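You operate a simulated robot arm through the tools that you are given. There is no shell and no other tool. Be economical: measure what you need, move in short steps, check, and stop when the job is done.

Carry out the task below with a simulated robot arm. There is one attempt and no reset: what you move stays moved.

TASK
Put the round glue brush in the striped pot. Then take the orange vase and put it on top of the green glass jar.

It is judged by the outcome, as a careful person would: the job done as asked, and still so three seconds after it is handed in. It fails if anything else is knocked over, pushed out of place, dropped, spilled or broken.

THE ROBOT
A 6-joint arm with a two-finger parallel gripper, fixed in place. Base frame: the origin is at the foot of the arm, x ahead of it, y to its left, z up; the work surface is at about z = 0. Lengths are in m, angles in degrees, forces in N, time in s.
With the tool pointing down near the work surface it reaches from about 0.14 to 0.58 m from the base axis. Its first joint turns from -66.0 to 66.0 degrees. Payload 2.1 kg.
Tool frame: the origin (TCP) lies between the finger pads and is the grasp point; the fingertips stand 0.03 m ahead of it; z points along the fingers, y is the line along which they close. The gripper opens to 0.094 m. The fingers are 0.028 m wide and 0.01 m thick; the gripper's body (0.05 by 0.096 m) begins 0.055 m behind the TCP.
Orientation is that of the tool frame in the base frame, as [roll, pitch, yaw] about the fixed x, y, z axes, in that order (R = Rz(yaw) Ry(pitch) Rx(roll)). With the fingers straight down and closing along the base's y, the tool's x points along the base's -x, its y along +y and its z along -z.

THE INTERFACE
- The arm moves only by the tool nudge_tool. Its argument "plan" is a list of rows, each a list of 7 numbers: the shift along the tool's x, y, z in m, then the turn, a rotation vector about the tool's x, y, z in degrees, then the closure, from 0 (fully open) to 1 (shut). In form: [[dx, dy, dz, rx, ry, rz, gripper], ...]. A call has 1 to 20 rows; each row is the pose to reach, as a shift and turn from the pose commanded when the call began, along the tool's axes at that moment. A row lasts 0.2 s, in which the tool goes at most 0.05 m and 8.6 degrees; a call with a longer step from one row to the next is refused whole, and so is a gripper value outside its range. A pose out of reach is approached as far as the arm can. The call stops where the force on the tool passes 40 N (or 10 N more than at its start, if that is more) or the arm is blocked; 0.2 s more then pass. The fingers move at their own pace (about 0.072 m/s each) and stop on an object; they squeeze with about 33 N. The grip force told is the motor's: it shows also when the fingers shut on nothing. Time passes only in rows, and 0.2 s behind the last, so rows that repeat a pose let the fingers close. It gives the time, the measured TCP pose, the force on the tool (base axes), the opening and the grip force at its end, in the units of the frame above (readings bear some noise).
- Cameras (640 x 400 px; columns grow to the right, rows downward): "scene" is fixed at [0.0632, -0.3579, 0.5034]; the picture's right is [0.75, -0.66, 0.00], its down [-0.27, -0.31, -0.91] and it looks along [0.60, 0.69, -0.41] (base axes); focal length 214 px, centre (320, 200). "wrist" rides on the gripper at [-0.037, 0, -0.058] in the tool frame; the picture's right is [0.00, -1.00, 0.00], its down [0.97, 0.00, -0.24] and it looks along [0.24, 0.00, 0.97] (tool axes); focal length 218 px, centre (320, 200).
- camera(camera): a new picture of that camera. No time passes.
- point_at(camera, pixels): there is no depth. For up to 12 entries [column, row, z] of the newest picture of that camera ("zoom" is the newest enlarged one), the place [x, y] in the base frame at which the ray of that pixel passes the height z, good to about 0.003 m, but the place of the scene camera against the robot may be out by one fixed shift of up to 0.018 m in any direction. No time passes.
- enlarge(camera, box): a new picture of the part [left, top, right, bottom] of that camera's present view, enlarged. No time passes.
- hand_in(): hands the job in; it is judged then, once.

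Work in short steps. Measure before you move; look again where a grasp or a placing could have gone wrong, and mend it. You have 80 turns and 34 pictures in all, the two below and enlarged ones among them. Open the gripper and draw the arm clear of the work before you hand the job in, unless the task says otherwise; then end with one line.

The tools are called after "Emit:" as a command line: name --pt "numbers of a row" for each row, then --argument value for the rest, lists and objects as JSON in quotes. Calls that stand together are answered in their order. nudge_tool: Moves the arm, as the interface text tells. Its arguments: {"type":"object","properties":{"plan":{"type":"array","items":{"type":"array","items":{"type":"number"}}}},"required":["plan"]} The other tools are called the same way: camera (camera) takes a picture; point_at (camera, pixels) gives the place at which the rays of pixels pass given heights; enlarge (camera, box) takes an enlarged picture of a part of a camera's view; hand_in () hands the job in.

At the start:

```text
time: 0.0
eef_pos: [0.28, 0.0601, 0.4577]
orientation: [-180.0, 0.0, -180.0]
contact_force: [-0.4, 0.5, 0.1]
gripper_width: 0.0942
grip_force: 0.0
```

scene: 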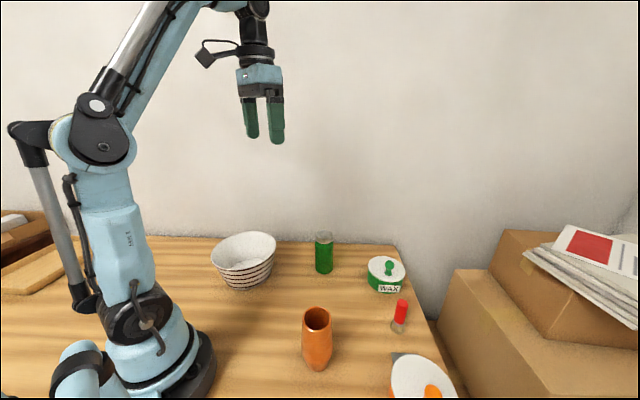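
wrist: 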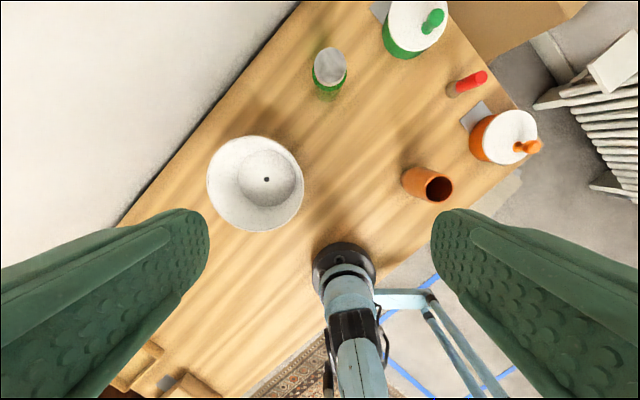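

I'll look closer at the objects to tell which is the glue brush.

Emit:
enlarge --camera "scene" --box '[290, 220, 470, 400]'

Emit:
enlarge --camera "wrist" --box '[300, 0, 560, 210]'

```text
2.22 times, centred on (380, 310) of scene
```

zoom: 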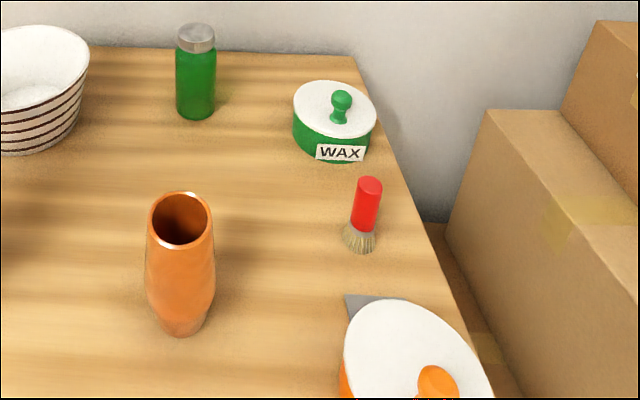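

```text
1.90 times, centred on (430, 105) of wrist
```

zoom: 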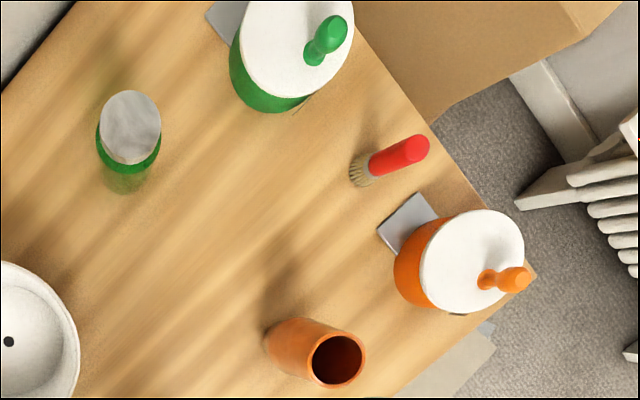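

The brush (red handle) stands on its bristles. Measuring the objects with point_at from the wrist (zoom) and scene.

Emit:
point_at --camera "zoom" --pixels '[[360, 173, 0], [410, 150, 0.08], [416, 147, 0.08], [124, 180, 0], [128, 127, 0.1], [100, 127, 0.1], [160, 127, 0.1], [337, 361, 0.12], [310, 361, 0.12], [365, 361, 0.12], [290, 340, 0.0], [8, 342, 0.01]]'

Emit:
point_at --camera "wrist" --pixels '[[255, 182, 0.08], [207, 182, 0.08], [304, 182, 0.08], [255, 135, 0.08], [255, 231, 0.08], [266, 179, 0.0]]'

Emit:
point_at --camera "scene" --pixels '[[396, 329, 0], [402, 302, 0.07], [318, 367, 0], [317, 318, 0.12], [303, 318, 0.12], [331, 318, 0.12], [323, 270, 0], [323, 236, 0.1]]'

```text
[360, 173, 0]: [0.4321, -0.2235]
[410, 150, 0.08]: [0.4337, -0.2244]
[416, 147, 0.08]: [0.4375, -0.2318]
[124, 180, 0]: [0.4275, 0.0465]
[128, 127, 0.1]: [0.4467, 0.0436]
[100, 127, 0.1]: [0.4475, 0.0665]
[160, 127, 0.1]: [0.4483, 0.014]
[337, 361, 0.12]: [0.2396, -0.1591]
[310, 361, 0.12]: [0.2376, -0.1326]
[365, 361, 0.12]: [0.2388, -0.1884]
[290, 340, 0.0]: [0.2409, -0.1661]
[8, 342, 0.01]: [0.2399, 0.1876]
```

```text
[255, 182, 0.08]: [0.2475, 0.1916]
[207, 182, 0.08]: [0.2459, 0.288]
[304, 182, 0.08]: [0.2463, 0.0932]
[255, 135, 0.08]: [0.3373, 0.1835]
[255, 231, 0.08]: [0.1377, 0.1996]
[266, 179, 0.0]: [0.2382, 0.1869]
```

```text
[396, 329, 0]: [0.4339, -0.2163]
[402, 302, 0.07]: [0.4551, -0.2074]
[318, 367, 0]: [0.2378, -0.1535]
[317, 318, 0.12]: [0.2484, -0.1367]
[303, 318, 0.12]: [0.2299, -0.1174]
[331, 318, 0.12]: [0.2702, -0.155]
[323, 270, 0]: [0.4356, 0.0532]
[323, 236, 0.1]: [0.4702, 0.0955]
```

Brush at about (0.433, -0.224). Moving above it at z≈0.25 with the gripper partly closed to take a closer look.

Emit:
nudge_tool --pt "-0.015 -0.028 0.02 0 0 0 0.4" --pt "-0.031 -0.057 0.04 0 0 0 0.4" --pt "-0.046 -0.085 0.06 0 0 0 0.4" --pt "-0.061 -0.114 0.08 0 0 0 0.4" --pt "-0.077 -0.142 0.1 0 0 0 0.4" --pt "-0.092 -0.17 0.12 0 0 0 0.4" --pt "-0.107 -0.199 0.14 0 0 0 0.4" --pt "-0.122 -0.227 0.16 0 0 0 0.4" --pt "-0.138 -0.256 0.18 0 0 0 0.4" --pt "-0.153 -0.284 0.2 0 0 0 0.4" --pt "-0.153 -0.284 0.2 0 0 0 0.4"

Emit:
camera --camera "wrist"

```text
time: 2.4
eef_pos: [0.4349, -0.2264, 0.257]
orientation: [-179.9, 0.0, 179.9]
contact_force: [0.2, -0.6, 0.3]
gripper_width: 0.0564
grip_force: 0.1
```

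```text
29 pictures are left
```

wrist: 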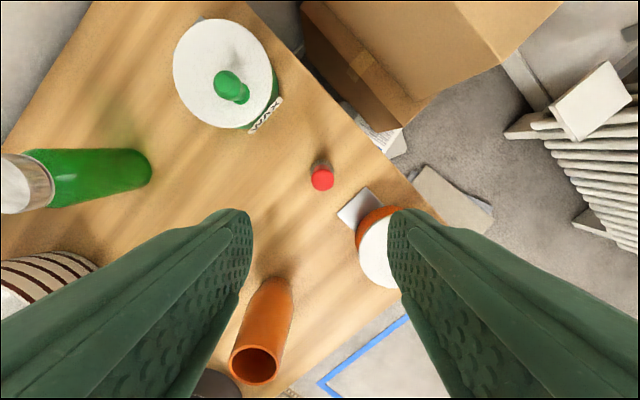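

The brush top is at (322,180). Checking it and the orange tin's extent.

Emit:
point_at --camera "wrist" --pixels '[[322, 180, 0.08], [322, 180, 0.07], [312, 180, 0.08], [333, 180, 0.08], [357, 230, 0.03], [380, 210, 0.03], [365, 187, 0], [337, 212, 0], [360, 262, 0.06], [388, 287, 0.06], [370, 225, 0.06]]'

Emit:
enlarge --camera "wrist" --box '[270, 130, 420, 300]'

```text
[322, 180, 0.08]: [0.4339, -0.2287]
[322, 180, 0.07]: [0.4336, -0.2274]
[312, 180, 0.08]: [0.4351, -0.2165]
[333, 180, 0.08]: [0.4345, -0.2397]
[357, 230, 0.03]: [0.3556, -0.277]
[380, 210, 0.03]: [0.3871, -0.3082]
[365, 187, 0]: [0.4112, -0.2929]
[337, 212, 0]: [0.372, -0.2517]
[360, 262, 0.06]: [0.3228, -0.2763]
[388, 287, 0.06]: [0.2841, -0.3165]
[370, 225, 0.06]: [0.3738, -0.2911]
```

```text
2.35 times, centred on (345, 215) of wrist
```

zoom: 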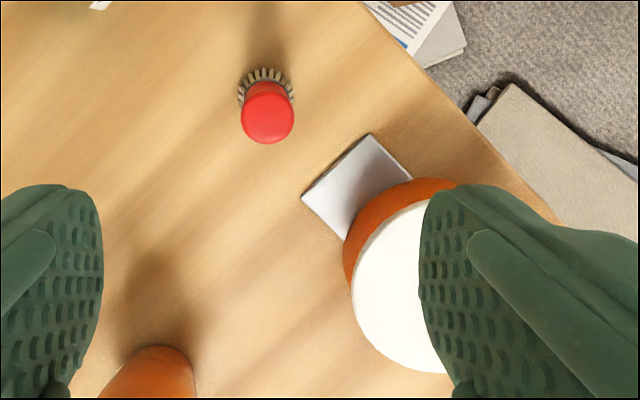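

Clear of the slab. Lowering straight over the brush to z≈0.062 and closing.

Emit:
nudge_tool --pt "0 -0.003 0.04 0 0 0 0.4" --pt "0 -0.003 0.08 0 0 0 0.4" --pt "0 -0.003 0.12 0 0 0 0.4" --pt "0 -0.003 0.15 0 0 0 0.4" --pt "0 -0.003 0.175 0 0 0 0.4" --pt "0 -0.003 0.195 0 0 0 0.4" --pt "0 -0.003 0.195 0 0 0 0.4" --pt "0 -0.003 0.195 0 0 0 1" --pt "0 -0.003 0.195 0 0 0 1" --pt "0 -0.003 0.195 0 0 0 1" --pt "0 -0.003 0.195 0 0 0 1"

Emit:
camera --camera "scene"

```text
time: 4.8
eef_pos: [0.4326, -0.2285, 0.0638]
orientation: [-180.0, 0.0, 180.0]
contact_force: [0.0, -0.8, 0.2]
gripper_width: 0.0238
grip_force: 33.1
```

```text
27 pictures are left
```

scene: 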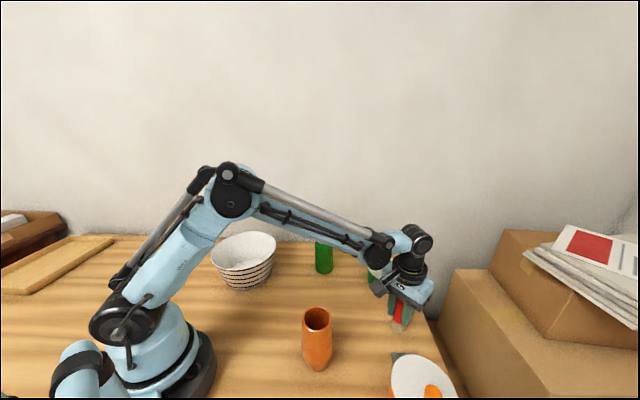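

Gripped (0.0238 m). Lifting, then carrying to the bowl centre (0.24, 0.19).

Emit:
nudge_tool --pt "0 0 -0.03 0 0 0 1" --pt "0 0 -0.07 0 0 0 1" --pt "0 0 -0.12 0 0 0 1" --pt "0 0 -0.17 0 0 0 1" --pt "0 0 -0.2 0 0 0 1" --pt "0.0175 0.038 -0.2 0 0 0 1" --pt "0.035 0.076 -0.2 0 0 0 1" --pt "0.0525 0.114 -0.2 0 0 0 1" --pt "0.07 0.152 -0.2 0 0 0 1" --pt "0.0875 0.19 -0.2 0 0 0 1" --pt "0.105 0.228 -0.2 0 0 0 1" --pt "0.1225 0.266 -0.2 0 0 0 1" --pt "0.14 0.304 -0.2 0 0 0 1" --pt "0.1575 0.342 -0.2 0 0 0 1" --pt "0.175 0.38 -0.2 0 0 0 1" --pt "0.193 0.417 -0.2 0 0 0 1" --pt "0.193 0.417 -0.2 0 0 0 1"

Emit:
camera --camera "wrist"

Emit:
camera --camera "scene"

```text
time: 8.4
eef_pos: [0.2371, 0.1909, 0.2618]
orientation: [180.0, 0.0, 180.0]
contact_force: [0.2, 0.3, -0.8]
gripper_width: 0.0239
grip_force: 32.7
```

```text
26 pictures are left
```

wrist: 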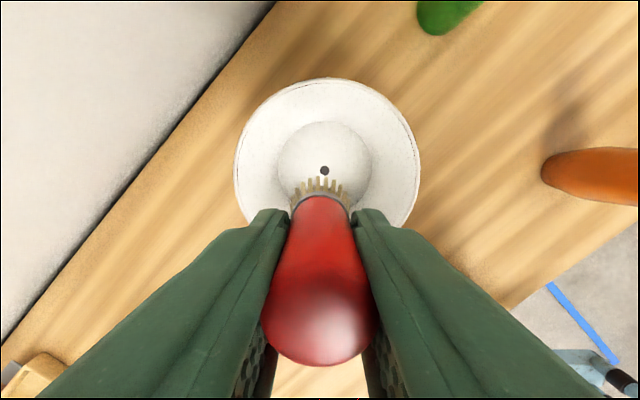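

```text
25 pictures are left
```

scene: 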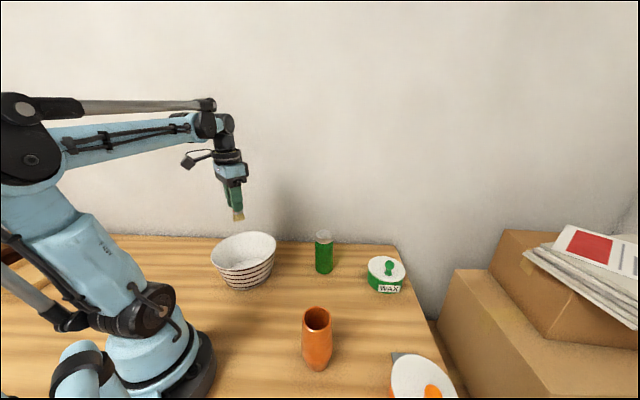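

The brush hangs above the bowl with the hole at (324,170). Checking the centre at rim and floor heights.

Emit:
point_at --camera "wrist" --pixels '[[324, 170, 0.005], [324, 165, 0.01], [234, 165, 0.1], [420, 165, 0.1], [327, 78, 0.1], [280, 165, 0.01], [371, 165, 0.01], [324, 121, 0.01]]'

```text
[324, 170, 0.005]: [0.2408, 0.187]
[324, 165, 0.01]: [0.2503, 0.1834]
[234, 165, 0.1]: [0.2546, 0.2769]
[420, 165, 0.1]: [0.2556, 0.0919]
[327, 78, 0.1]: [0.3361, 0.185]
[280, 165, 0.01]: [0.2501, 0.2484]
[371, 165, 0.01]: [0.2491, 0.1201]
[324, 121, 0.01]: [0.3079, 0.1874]
```

Centre is (0.241,0.187); lowering so the bristles sit just above the bowl floor.

Emit:
nudge_tool --pt "-0.003 -0.003 0.04 0 0 0 1" --pt "-0.003 -0.003 0.08 0 0 0 1" --pt "-0.003 -0.003 0.12 0 0 0 1" --pt "-0.003 -0.003 0.15 0 0 0 1" --pt "-0.003 -0.003 0.17 0 0 0 1" --pt "-0.003 -0.003 0.18 0 0 0 1" --pt "-0.003 -0.003 0.187 0 0 0 1" --pt "-0.003 -0.003 0.187 0 0 0 1"

Emit:
camera --camera "scene"

```text
time: 10.2
eef_pos: [0.2417, 0.1864, 0.0753]
orientation: [-180.0, 0.0, 180.0]
contact_force: [0.2, 0.1, 0.2]
gripper_width: 0.0239
grip_force: 33.2
```

```text
24 pictures are left
```

scene: 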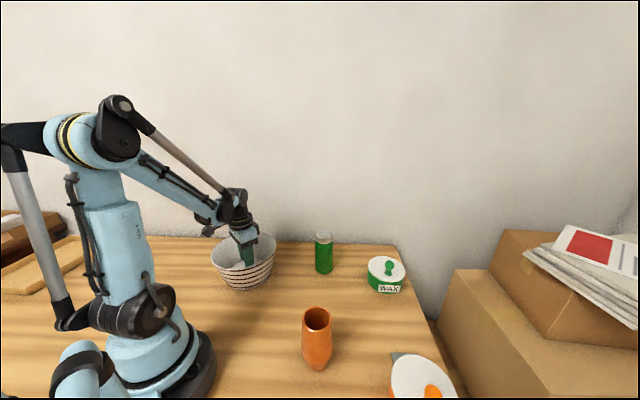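

No contact yet; easing down a few mm, then opening partly and withdrawing.

Emit:
nudge_tool --pt "0 0 0.003 0 0 0 1" --pt "0 0 0.005 0 0 0 1" --pt "0 0 0.005 0 0 0 1"

Emit:
nudge_tool --pt "0 0 0 0 0 0 0.6" --pt "0 0 0 0 0 0 0.45" --pt "0 0 0 0 0 0 0.45" --pt "0 0 0 0 0 0 0.45" --pt "0 0 -0.02 0 0 0 0.45" --pt "0 0 -0.05 0 0 0 0.45" --pt "0 0 -0.09 0 0 0 0.45" --pt "0 0 -0.13 0 0 0 0.45" --pt "0 0 -0.17 0 0 0 0.45" --pt "0 0 -0.19 0 0 0 0.45"

Emit:
camera --camera "wrist"

```text
time: 11.0
eef_pos: [0.2423, 0.185, 0.0694]
orientation: [-179.9, 0.0, 180.0]
contact_force: [-0.1, 0.1, 0.6]
gripper_width: 0.0238
grip_force: 32.9
```

```text
time: 13.2
eef_pos: [0.2441, 0.1849, 0.2638]
orientation: [179.9, 0.1, 180.0]
contact_force: [0.2, -0.8, -0.3]
gripper_width: 0.0515
grip_force: 0.0
```

```text
23 pictures are left
```

wrist: 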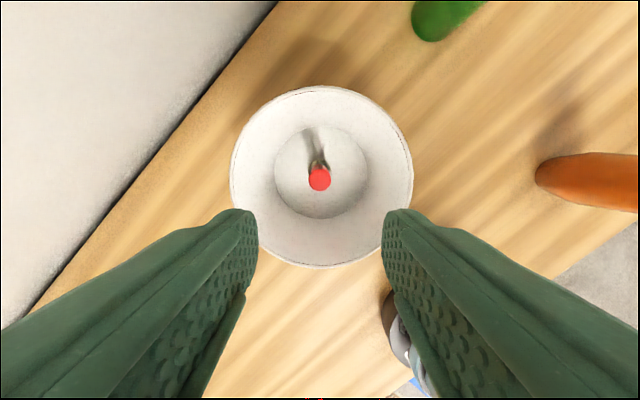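

The brush stands in the bowl (top at (319,180)). Next I go over the green jar to measure it.

Emit:
nudge_tool --pt "0 0 -0.04 0 0 0 0.2" --pt "-0.03 -0.023 -0.06 0 0 0 0" --pt "-0.06 -0.046 -0.07 0 0 0 0" --pt "-0.09 -0.07 -0.08 0 0 0 0" --pt "-0.12 -0.093 -0.08 0 0 0 0" --pt "-0.15 -0.116 -0.08 0 0 0 0" --pt "-0.18 -0.14 -0.08 0 0 0 0" --pt "-0.18 -0.14 -0.08 0 0 0 0" --pt "-0.18 -0.14 -0.08 0 0 0 0"

Emit:
camera --camera "wrist"

```text
time: 15.2
eef_pos: [0.4223, 0.0453, 0.3407]
orientation: [-180.0, 0.0, -179.9]
contact_force: [0.4, 0.5, 0.2]
gripper_width: 0.0939
grip_force: 0.1
```

```text
22 pictures are left
```

wrist: 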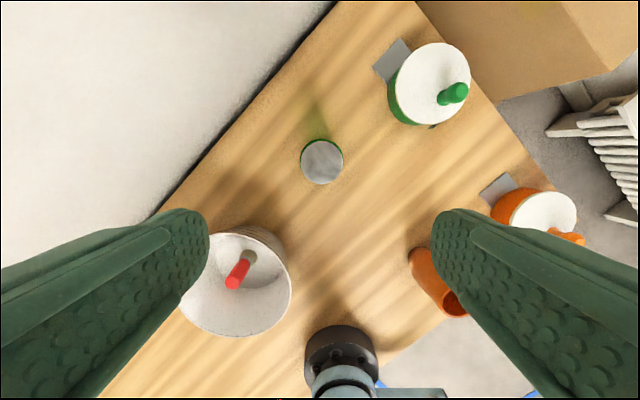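

Cap centre at (322,162), width about 42 px. Locating it at candidate heights.

Emit:
point_at --camera "wrist" --pixels '[[322, 162, 0.1], [322, 162, 0.12], [301, 162, 0.1], [343, 162, 0.1], [322, 140, 0.1], [322, 184, 0.1]]'

Emit:
enlarge --camera "wrist" --box '[270, 110, 374, 214]'

Emit:
enlarge --camera "scene" --box '[270, 210, 430, 390]'

```text
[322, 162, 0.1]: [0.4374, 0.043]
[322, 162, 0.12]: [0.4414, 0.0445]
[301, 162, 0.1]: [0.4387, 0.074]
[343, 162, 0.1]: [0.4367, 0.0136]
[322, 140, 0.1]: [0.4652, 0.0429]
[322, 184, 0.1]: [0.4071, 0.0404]
```

```text
3.85 times, centred on (322, 162) of wrist
```

zoom: 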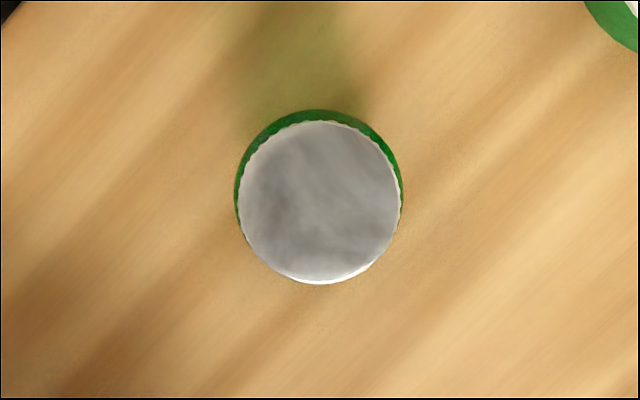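

```text
2.22 times, centred on (350, 300) of scene
```

zoom: 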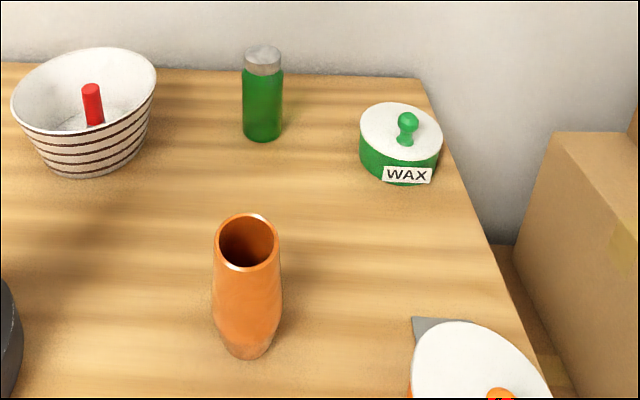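

Parallax gives the jar a height of ~0.124 m and the cap centre ≈ (0.439, 0.0435), diameter ~0.05. Now over the vase.

Emit:
nudge_tool --pt "0.026 -0.029 0 0 0 0 0" --pt "0.052 -0.058 0 0 0 0 0" --pt "0.078 -0.087 0 0 0 0 0" --pt "0.104 -0.117 0 0 0 0 0" --pt "0.13 -0.146 0 0 0 0 0" --pt "0.156 -0.176 0 0 0 0 0" --pt "0.182 -0.205 0 0 0 0 0" --pt "0.182 -0.205 0 0 0 0 0"

Emit:
camera --camera "wrist"

```text
time: 17.0
eef_pos: [0.2377, -0.1596, 0.342]
orientation: [180.0, 0.0, -179.9]
contact_force: [-1.1, 0.2, 0.1]
gripper_width: 0.0941
grip_force: 0.0
```

```text
19 pictures are left
```

wrist: 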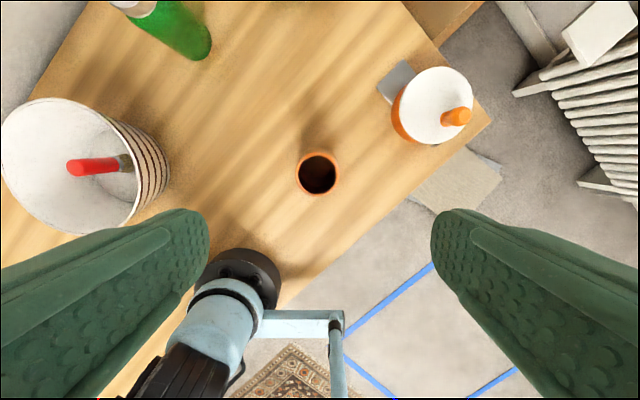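

Emit:
point_at --camera "wrist" --pixels '[[318, 174, 0.12], [318, 174, 0.14], [297, 174, 0.13], [340, 174, 0.13]]'

Emit:
enlarge --camera "wrist" --box '[268, 124, 368, 224]'

```text
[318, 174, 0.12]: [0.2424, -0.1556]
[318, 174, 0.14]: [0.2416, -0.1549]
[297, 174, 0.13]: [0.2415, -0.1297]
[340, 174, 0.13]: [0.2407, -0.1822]
```

```text
4.00 times, centred on (318, 174) of wrist
```

zoom: 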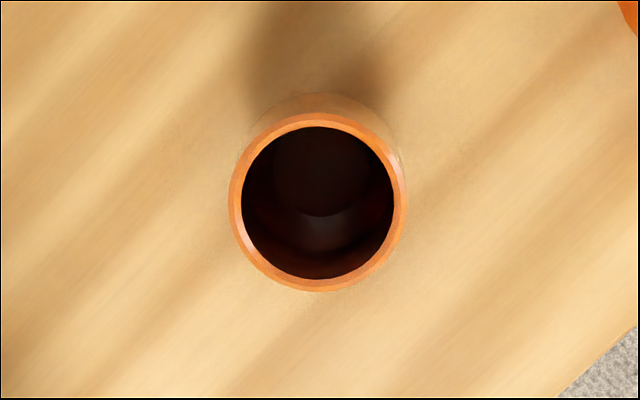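

Vase centre ≈ (0.2415, -0.156), height ~0.126, belly ~0.064. Lowering around it to z≈0.084 (tips at the belly, palm clear of the rim) and closing.

Emit:
nudge_tool --pt "0 0.002 0.045 0 0 0 0" --pt "0 0.002 0.09 0 0 0 0" --pt "0 0.002 0.13 0 0 0 0" --pt "0 0.002 0.165 0 0 0 0" --pt "0 0.002 0.195 0 0 0 0" --pt "0 0.002 0.22 0 0 0 0" --pt "0 0.002 0.24 0 0 0 0" --pt "0 0.002 0.2567 0 0 0 0" --pt "0 0.002 0.2567 0 0 0 0"

Emit:
enlarge --camera "scene" --box '[230, 250, 400, 400]'

Emit:
camera --camera "wrist"

```text
time: 19.0
eef_pos: [0.2417, -0.1583, 0.0839]
orientation: [180.0, -0.1, -180.0]
contact_force: [0.7, 0.2, -0.9]
gripper_width: 0.0939
grip_force: 0.1
```

```text
2.67 times, centred on (315, 325) of scene
```

zoom: 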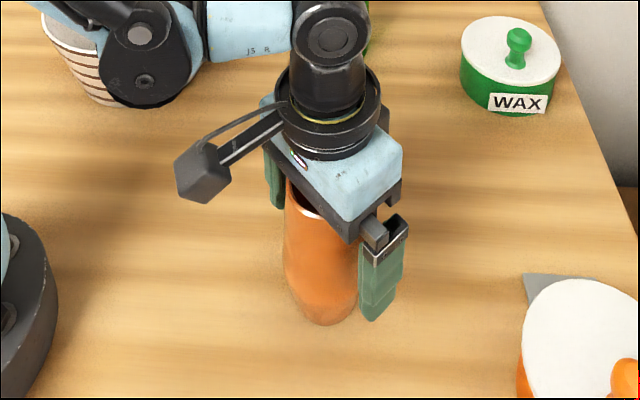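

```text
16 pictures are left
```

wrist: 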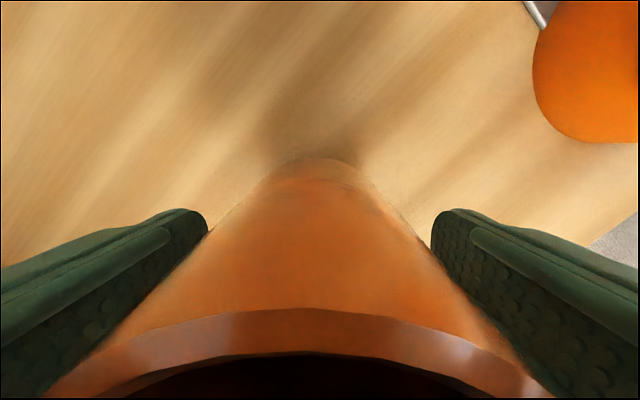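

The vase is centred between the fingers. Closing.

Emit:
nudge_tool --pt "0 0 0 0 0 0 0.25" --pt "0 0 0 0 0 0 0.4" --pt "0 0 0 0 0 0 0.7" --pt "0 0 0 0 0 0 1" --pt "0 0 0 0 0 0 1"

Emit:
nudge_tool --pt "0 0 -0.01 0 0 0 1" --pt "0 0 -0.02 0 0 0 1" --pt "0 0 -0.02 0 0 0 1"

Emit:
enlarge --camera "scene" --box '[230, 250, 400, 400]'

```text
time: 20.2
eef_pos: [0.2419, -0.1581, 0.0849]
orientation: [-179.9, 0.1, 180.0]
contact_force: [-0.1, 0.4, -0.1]
gripper_width: 0.0589
grip_force: 33.4
```

```text
time: 21.0
eef_pos: [0.2415, -0.1564, 0.1048]
orientation: [-180.0, 0.0, 180.0]
contact_force: [0.9, -0.1, -2.0]
gripper_width: 0.0591
grip_force: 33.1
```

```text
2.67 times, centred on (315, 325) of scene
```

zoom: 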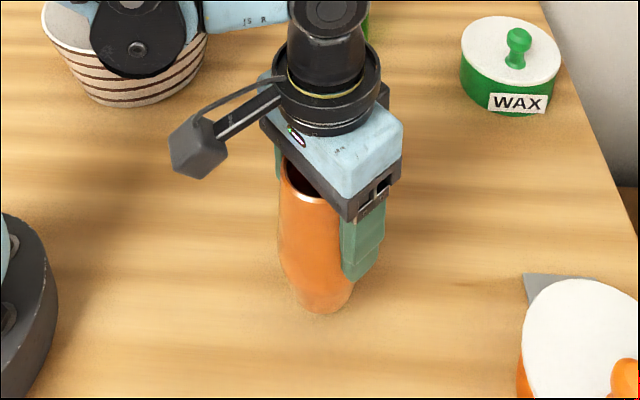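

Vase held upright. Rising and carrying it over the jar.

Emit:
nudge_tool --pt "0 0 -0.03 0 0 0 1" --pt "0 0 -0.06 0 0 0 1" --pt "0 0 -0.1 0 0 0 1" --pt "0 0 -0.14 0 0 0 1" --pt "0 0 -0.17 0 0 0 1" --pt "0 0 -0.19 0 0 0 1" --pt "-0.015 0.015 -0.19 0 0 0 1" --pt "-0.04 0.04 -0.19 0 0 0 1" --pt "-0.065 0.065 -0.19 0 0 0 1" --pt "-0.09 0.09 -0.19 0 0 0 1" --pt "-0.115 0.116 -0.19 0 0 0 1" --pt "-0.14 0.141 -0.19 0 0 0 1" --pt "-0.165 0.166 -0.19 0 0 0 1" --pt "-0.185 0.186 -0.19 0 0 0 1" --pt "-0.195 0.196 -0.19 0 0 0 1" --pt "-0.198 0.1995 -0.19 0 0 0 1" --pt "-0.198 0.1995 -0.19 0 0 0 1"

Emit:
camera --camera "scene"

Emit:
camera --camera "wrist"

```text
time: 24.6
eef_pos: [0.4378, 0.043, 0.2944]
orientation: [-180.0, 0.0, -180.0]
contact_force: [0.8, 0.2, -2.6]
gripper_width: 0.0589
grip_force: 33.1
```

```text
14 pictures are left
```

scene: 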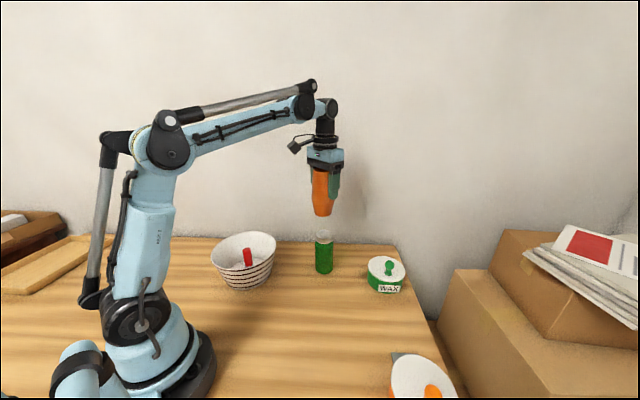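

```text
13 pictures are left
```

wrist: 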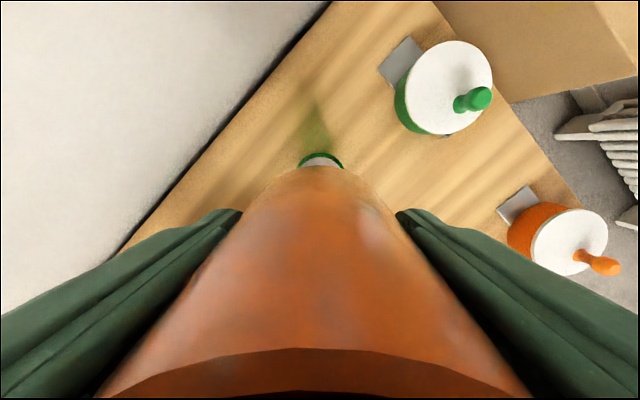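

Aligned roughly: the cap shows at (321,160) right behind the vase base. Lowering to ~1 cm above the cap and inspecting.

Emit:
nudge_tool --pt "0 0 0.02 0 0 0 1" --pt "0 0 0.04 0 0 0 1" --pt "0 0 0.06 0 0 0 1" --pt "0 0 0.07 0 0 0 1" --pt "0 0 0.07 0 0 0 1"

Emit:
enlarge --camera "scene" --box '[270, 160, 380, 285]'

Emit:
enlarge --camera "wrist" --box '[260, 120, 380, 220]'

```text
time: 25.8
eef_pos: [0.4397, 0.0416, 0.2241]
orientation: [179.9, 0.0, 180.0]
contact_force: [0.3, -0.7, -2.9]
gripper_width: 0.059
grip_force: 32.6
```

```text
3.20 times, centred on (325, 222) of scene
```

zoom: 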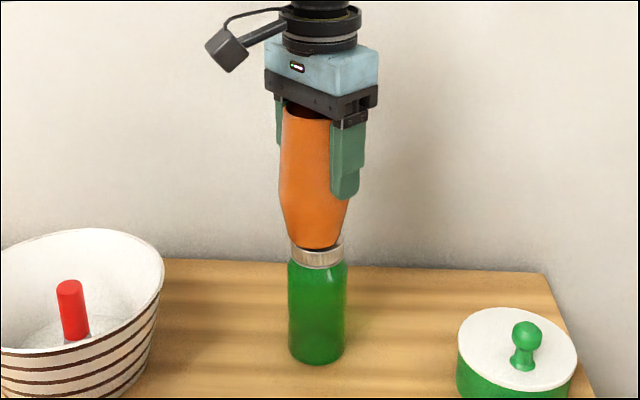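

```text
4.00 times, centred on (320, 170) of wrist
```

zoom: 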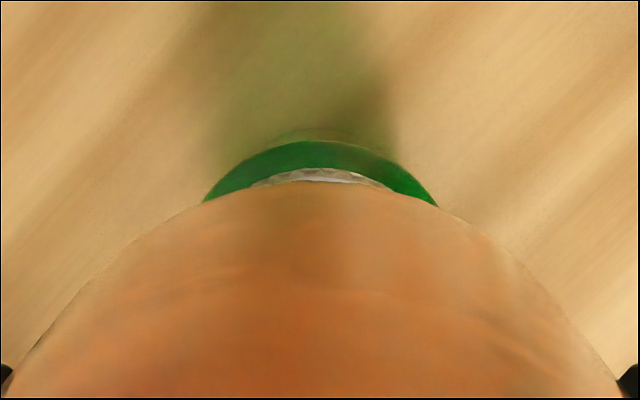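

Base at column ~319 vs cap ~318 (scene zoom), symmetric in wrist view too. Easing down with small steps.

Emit:
nudge_tool --pt "0 0 0.003 0 0 0 1" --pt "0 0 0.006 0 0 0 1" --pt "0 0 0.008 0 0 0 1" --pt "0 0 0.008 0 0 0 1"

Emit:
enlarge --camera "scene" --box '[290, 200, 360, 280]'

```text
time: 26.8
eef_pos: [0.4382, 0.0422, 0.2167]
orientation: [180.0, 0.0, -179.9]
contact_force: [1.9, 1.2, 24.3]
gripper_width: 0.0588
grip_force: 33.3
```

```text
5.00 times, centred on (325, 240) of scene
```

zoom: 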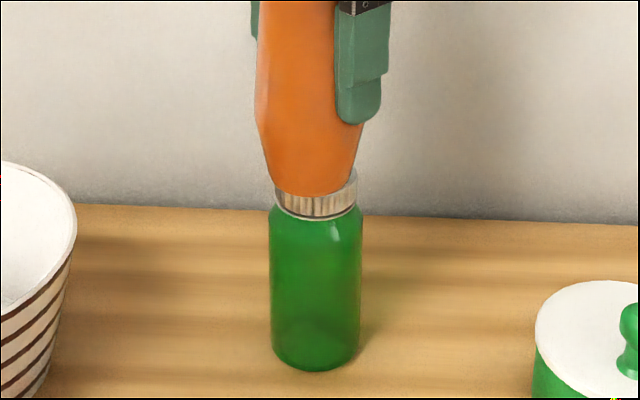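

Contact (24 N), seated centrally on the cap. Relieving the load before opening.

Emit:
nudge_tool --pt "0 0 -0.0005 0 0 0 1" --pt "0 0 -0.0005 0 0 0 1"

```text
time: 27.4
eef_pos: [0.4384, 0.042, 0.2183]
orientation: [180.0, -0.1, -179.9]
contact_force: [-0.6, 1.2, 18.0]
gripper_width: 0.0588
grip_force: 32.9
```

Emit:
nudge_tool --pt "0 0 -0.0012 0 0 0 1" --pt "0 0 -0.0012 0 0 0 1"

```text
time: 28.0
eef_pos: [0.4376, 0.0408, 0.218]
orientation: [179.9, -0.1, 180.0]
contact_force: [0.1, -0.3, -2.1]
gripper_width: 0.0588
grip_force: 33.0
```

Nearly unloaded. Lowering 0.3 mm and opening slowly.

Emit:
nudge_tool --pt "0 0 0.0003 0 0 0 1" --pt "0 0 0.0003 0 0 0 0.35" --pt "0 0 0.0003 0 0 0 0.32" --pt "0 0 0.0003 0 0 0 0.28" --pt "0 0 0.0003 0 0 0 0.2" --pt "0 0 0.0003 0 0 0 0.1" --pt "0 0 0.0003 0 0 0 0" --pt "0 0 0.0003 0 0 0 0"

Emit:
enlarge --camera "scene" --box '[270, 160, 380, 285]'

Emit:
camera --camera "wrist"

```text
time: 29.8
eef_pos: [0.4379, 0.0422, 0.218]
orientation: [180.0, 0.0, -179.9]
contact_force: [0.2, -0.6, 0.3]
gripper_width: 0.0938
grip_force: 0.1
```

```text
3.20 times, centred on (325, 222) of scene
```

zoom: 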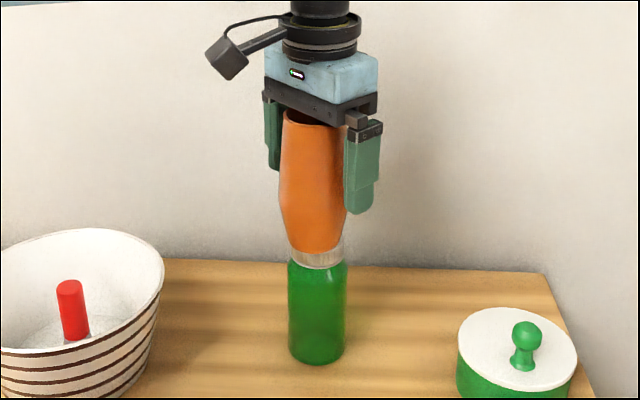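

```text
8 pictures are left
```

wrist: 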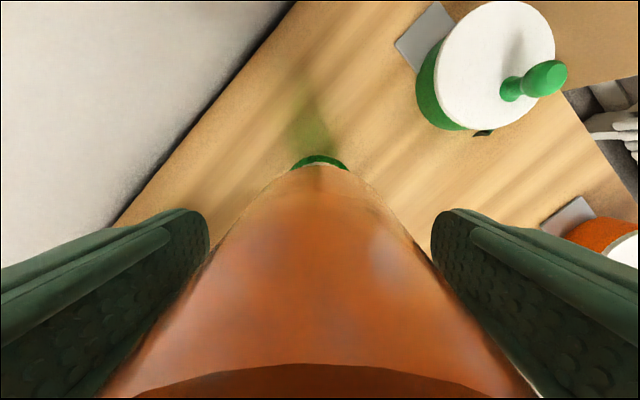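

Vase stands on its own, centred between the fingers. Raising straight up, then back.

Emit:
nudge_tool --pt "0 0 -0.01 0 0 0 0" --pt "0 0 -0.025 0 0 0 0" --pt "0 0 -0.045 0 0 0 0" --pt "0 0 -0.065 0 0 0 0" --pt "0 0 -0.09 0 0 0 0" --pt "0 0 -0.12 0 0 0 0" --pt "0 0 -0.15 0 0 0 0" --pt "0.03 0 -0.18 0 0 0 0" --pt "0.07 0 -0.2 0 0 0 0" --pt "0.11 0 -0.21 0 0 0 0" --pt "0.15 0 -0.21 0 0 0 0" --pt "0.15 0 -0.21 0 0 0 0"

Emit:
camera --camera "scene"

Emit:
camera --camera "wrist"

```text
time: 32.4
eef_pos: [0.2863, 0.0413, 0.43]
orientation: [-180.0, 0.1, -179.9]
contact_force: [0.6, -0.5, -0.3]
gripper_width: 0.0939
grip_force: 0.0
```

```text
7 pictures are left
```

scene: 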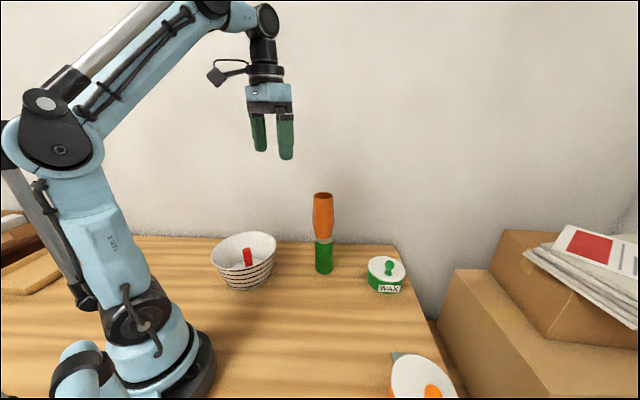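

```text
6 pictures are left
```

wrist: 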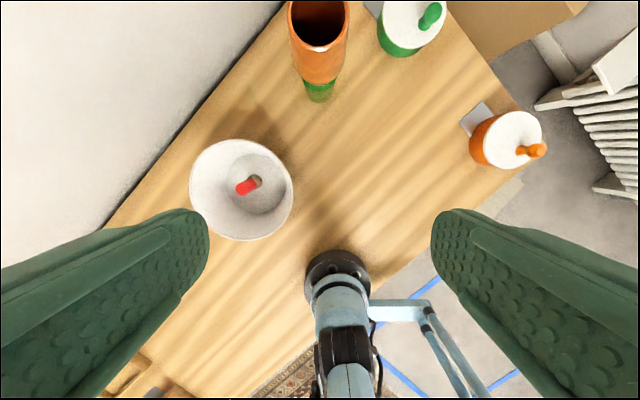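

The brush stands in the striped pot, the vase stands on the jar, the other objects look undisturbed, and the arm is clear. Handing in.

Emit:
hand_in

```text
The job is handed in.
```

The round glue brush is standing in the striped pot, the orange vase is on top of the green glass jar, and the job is handed in.
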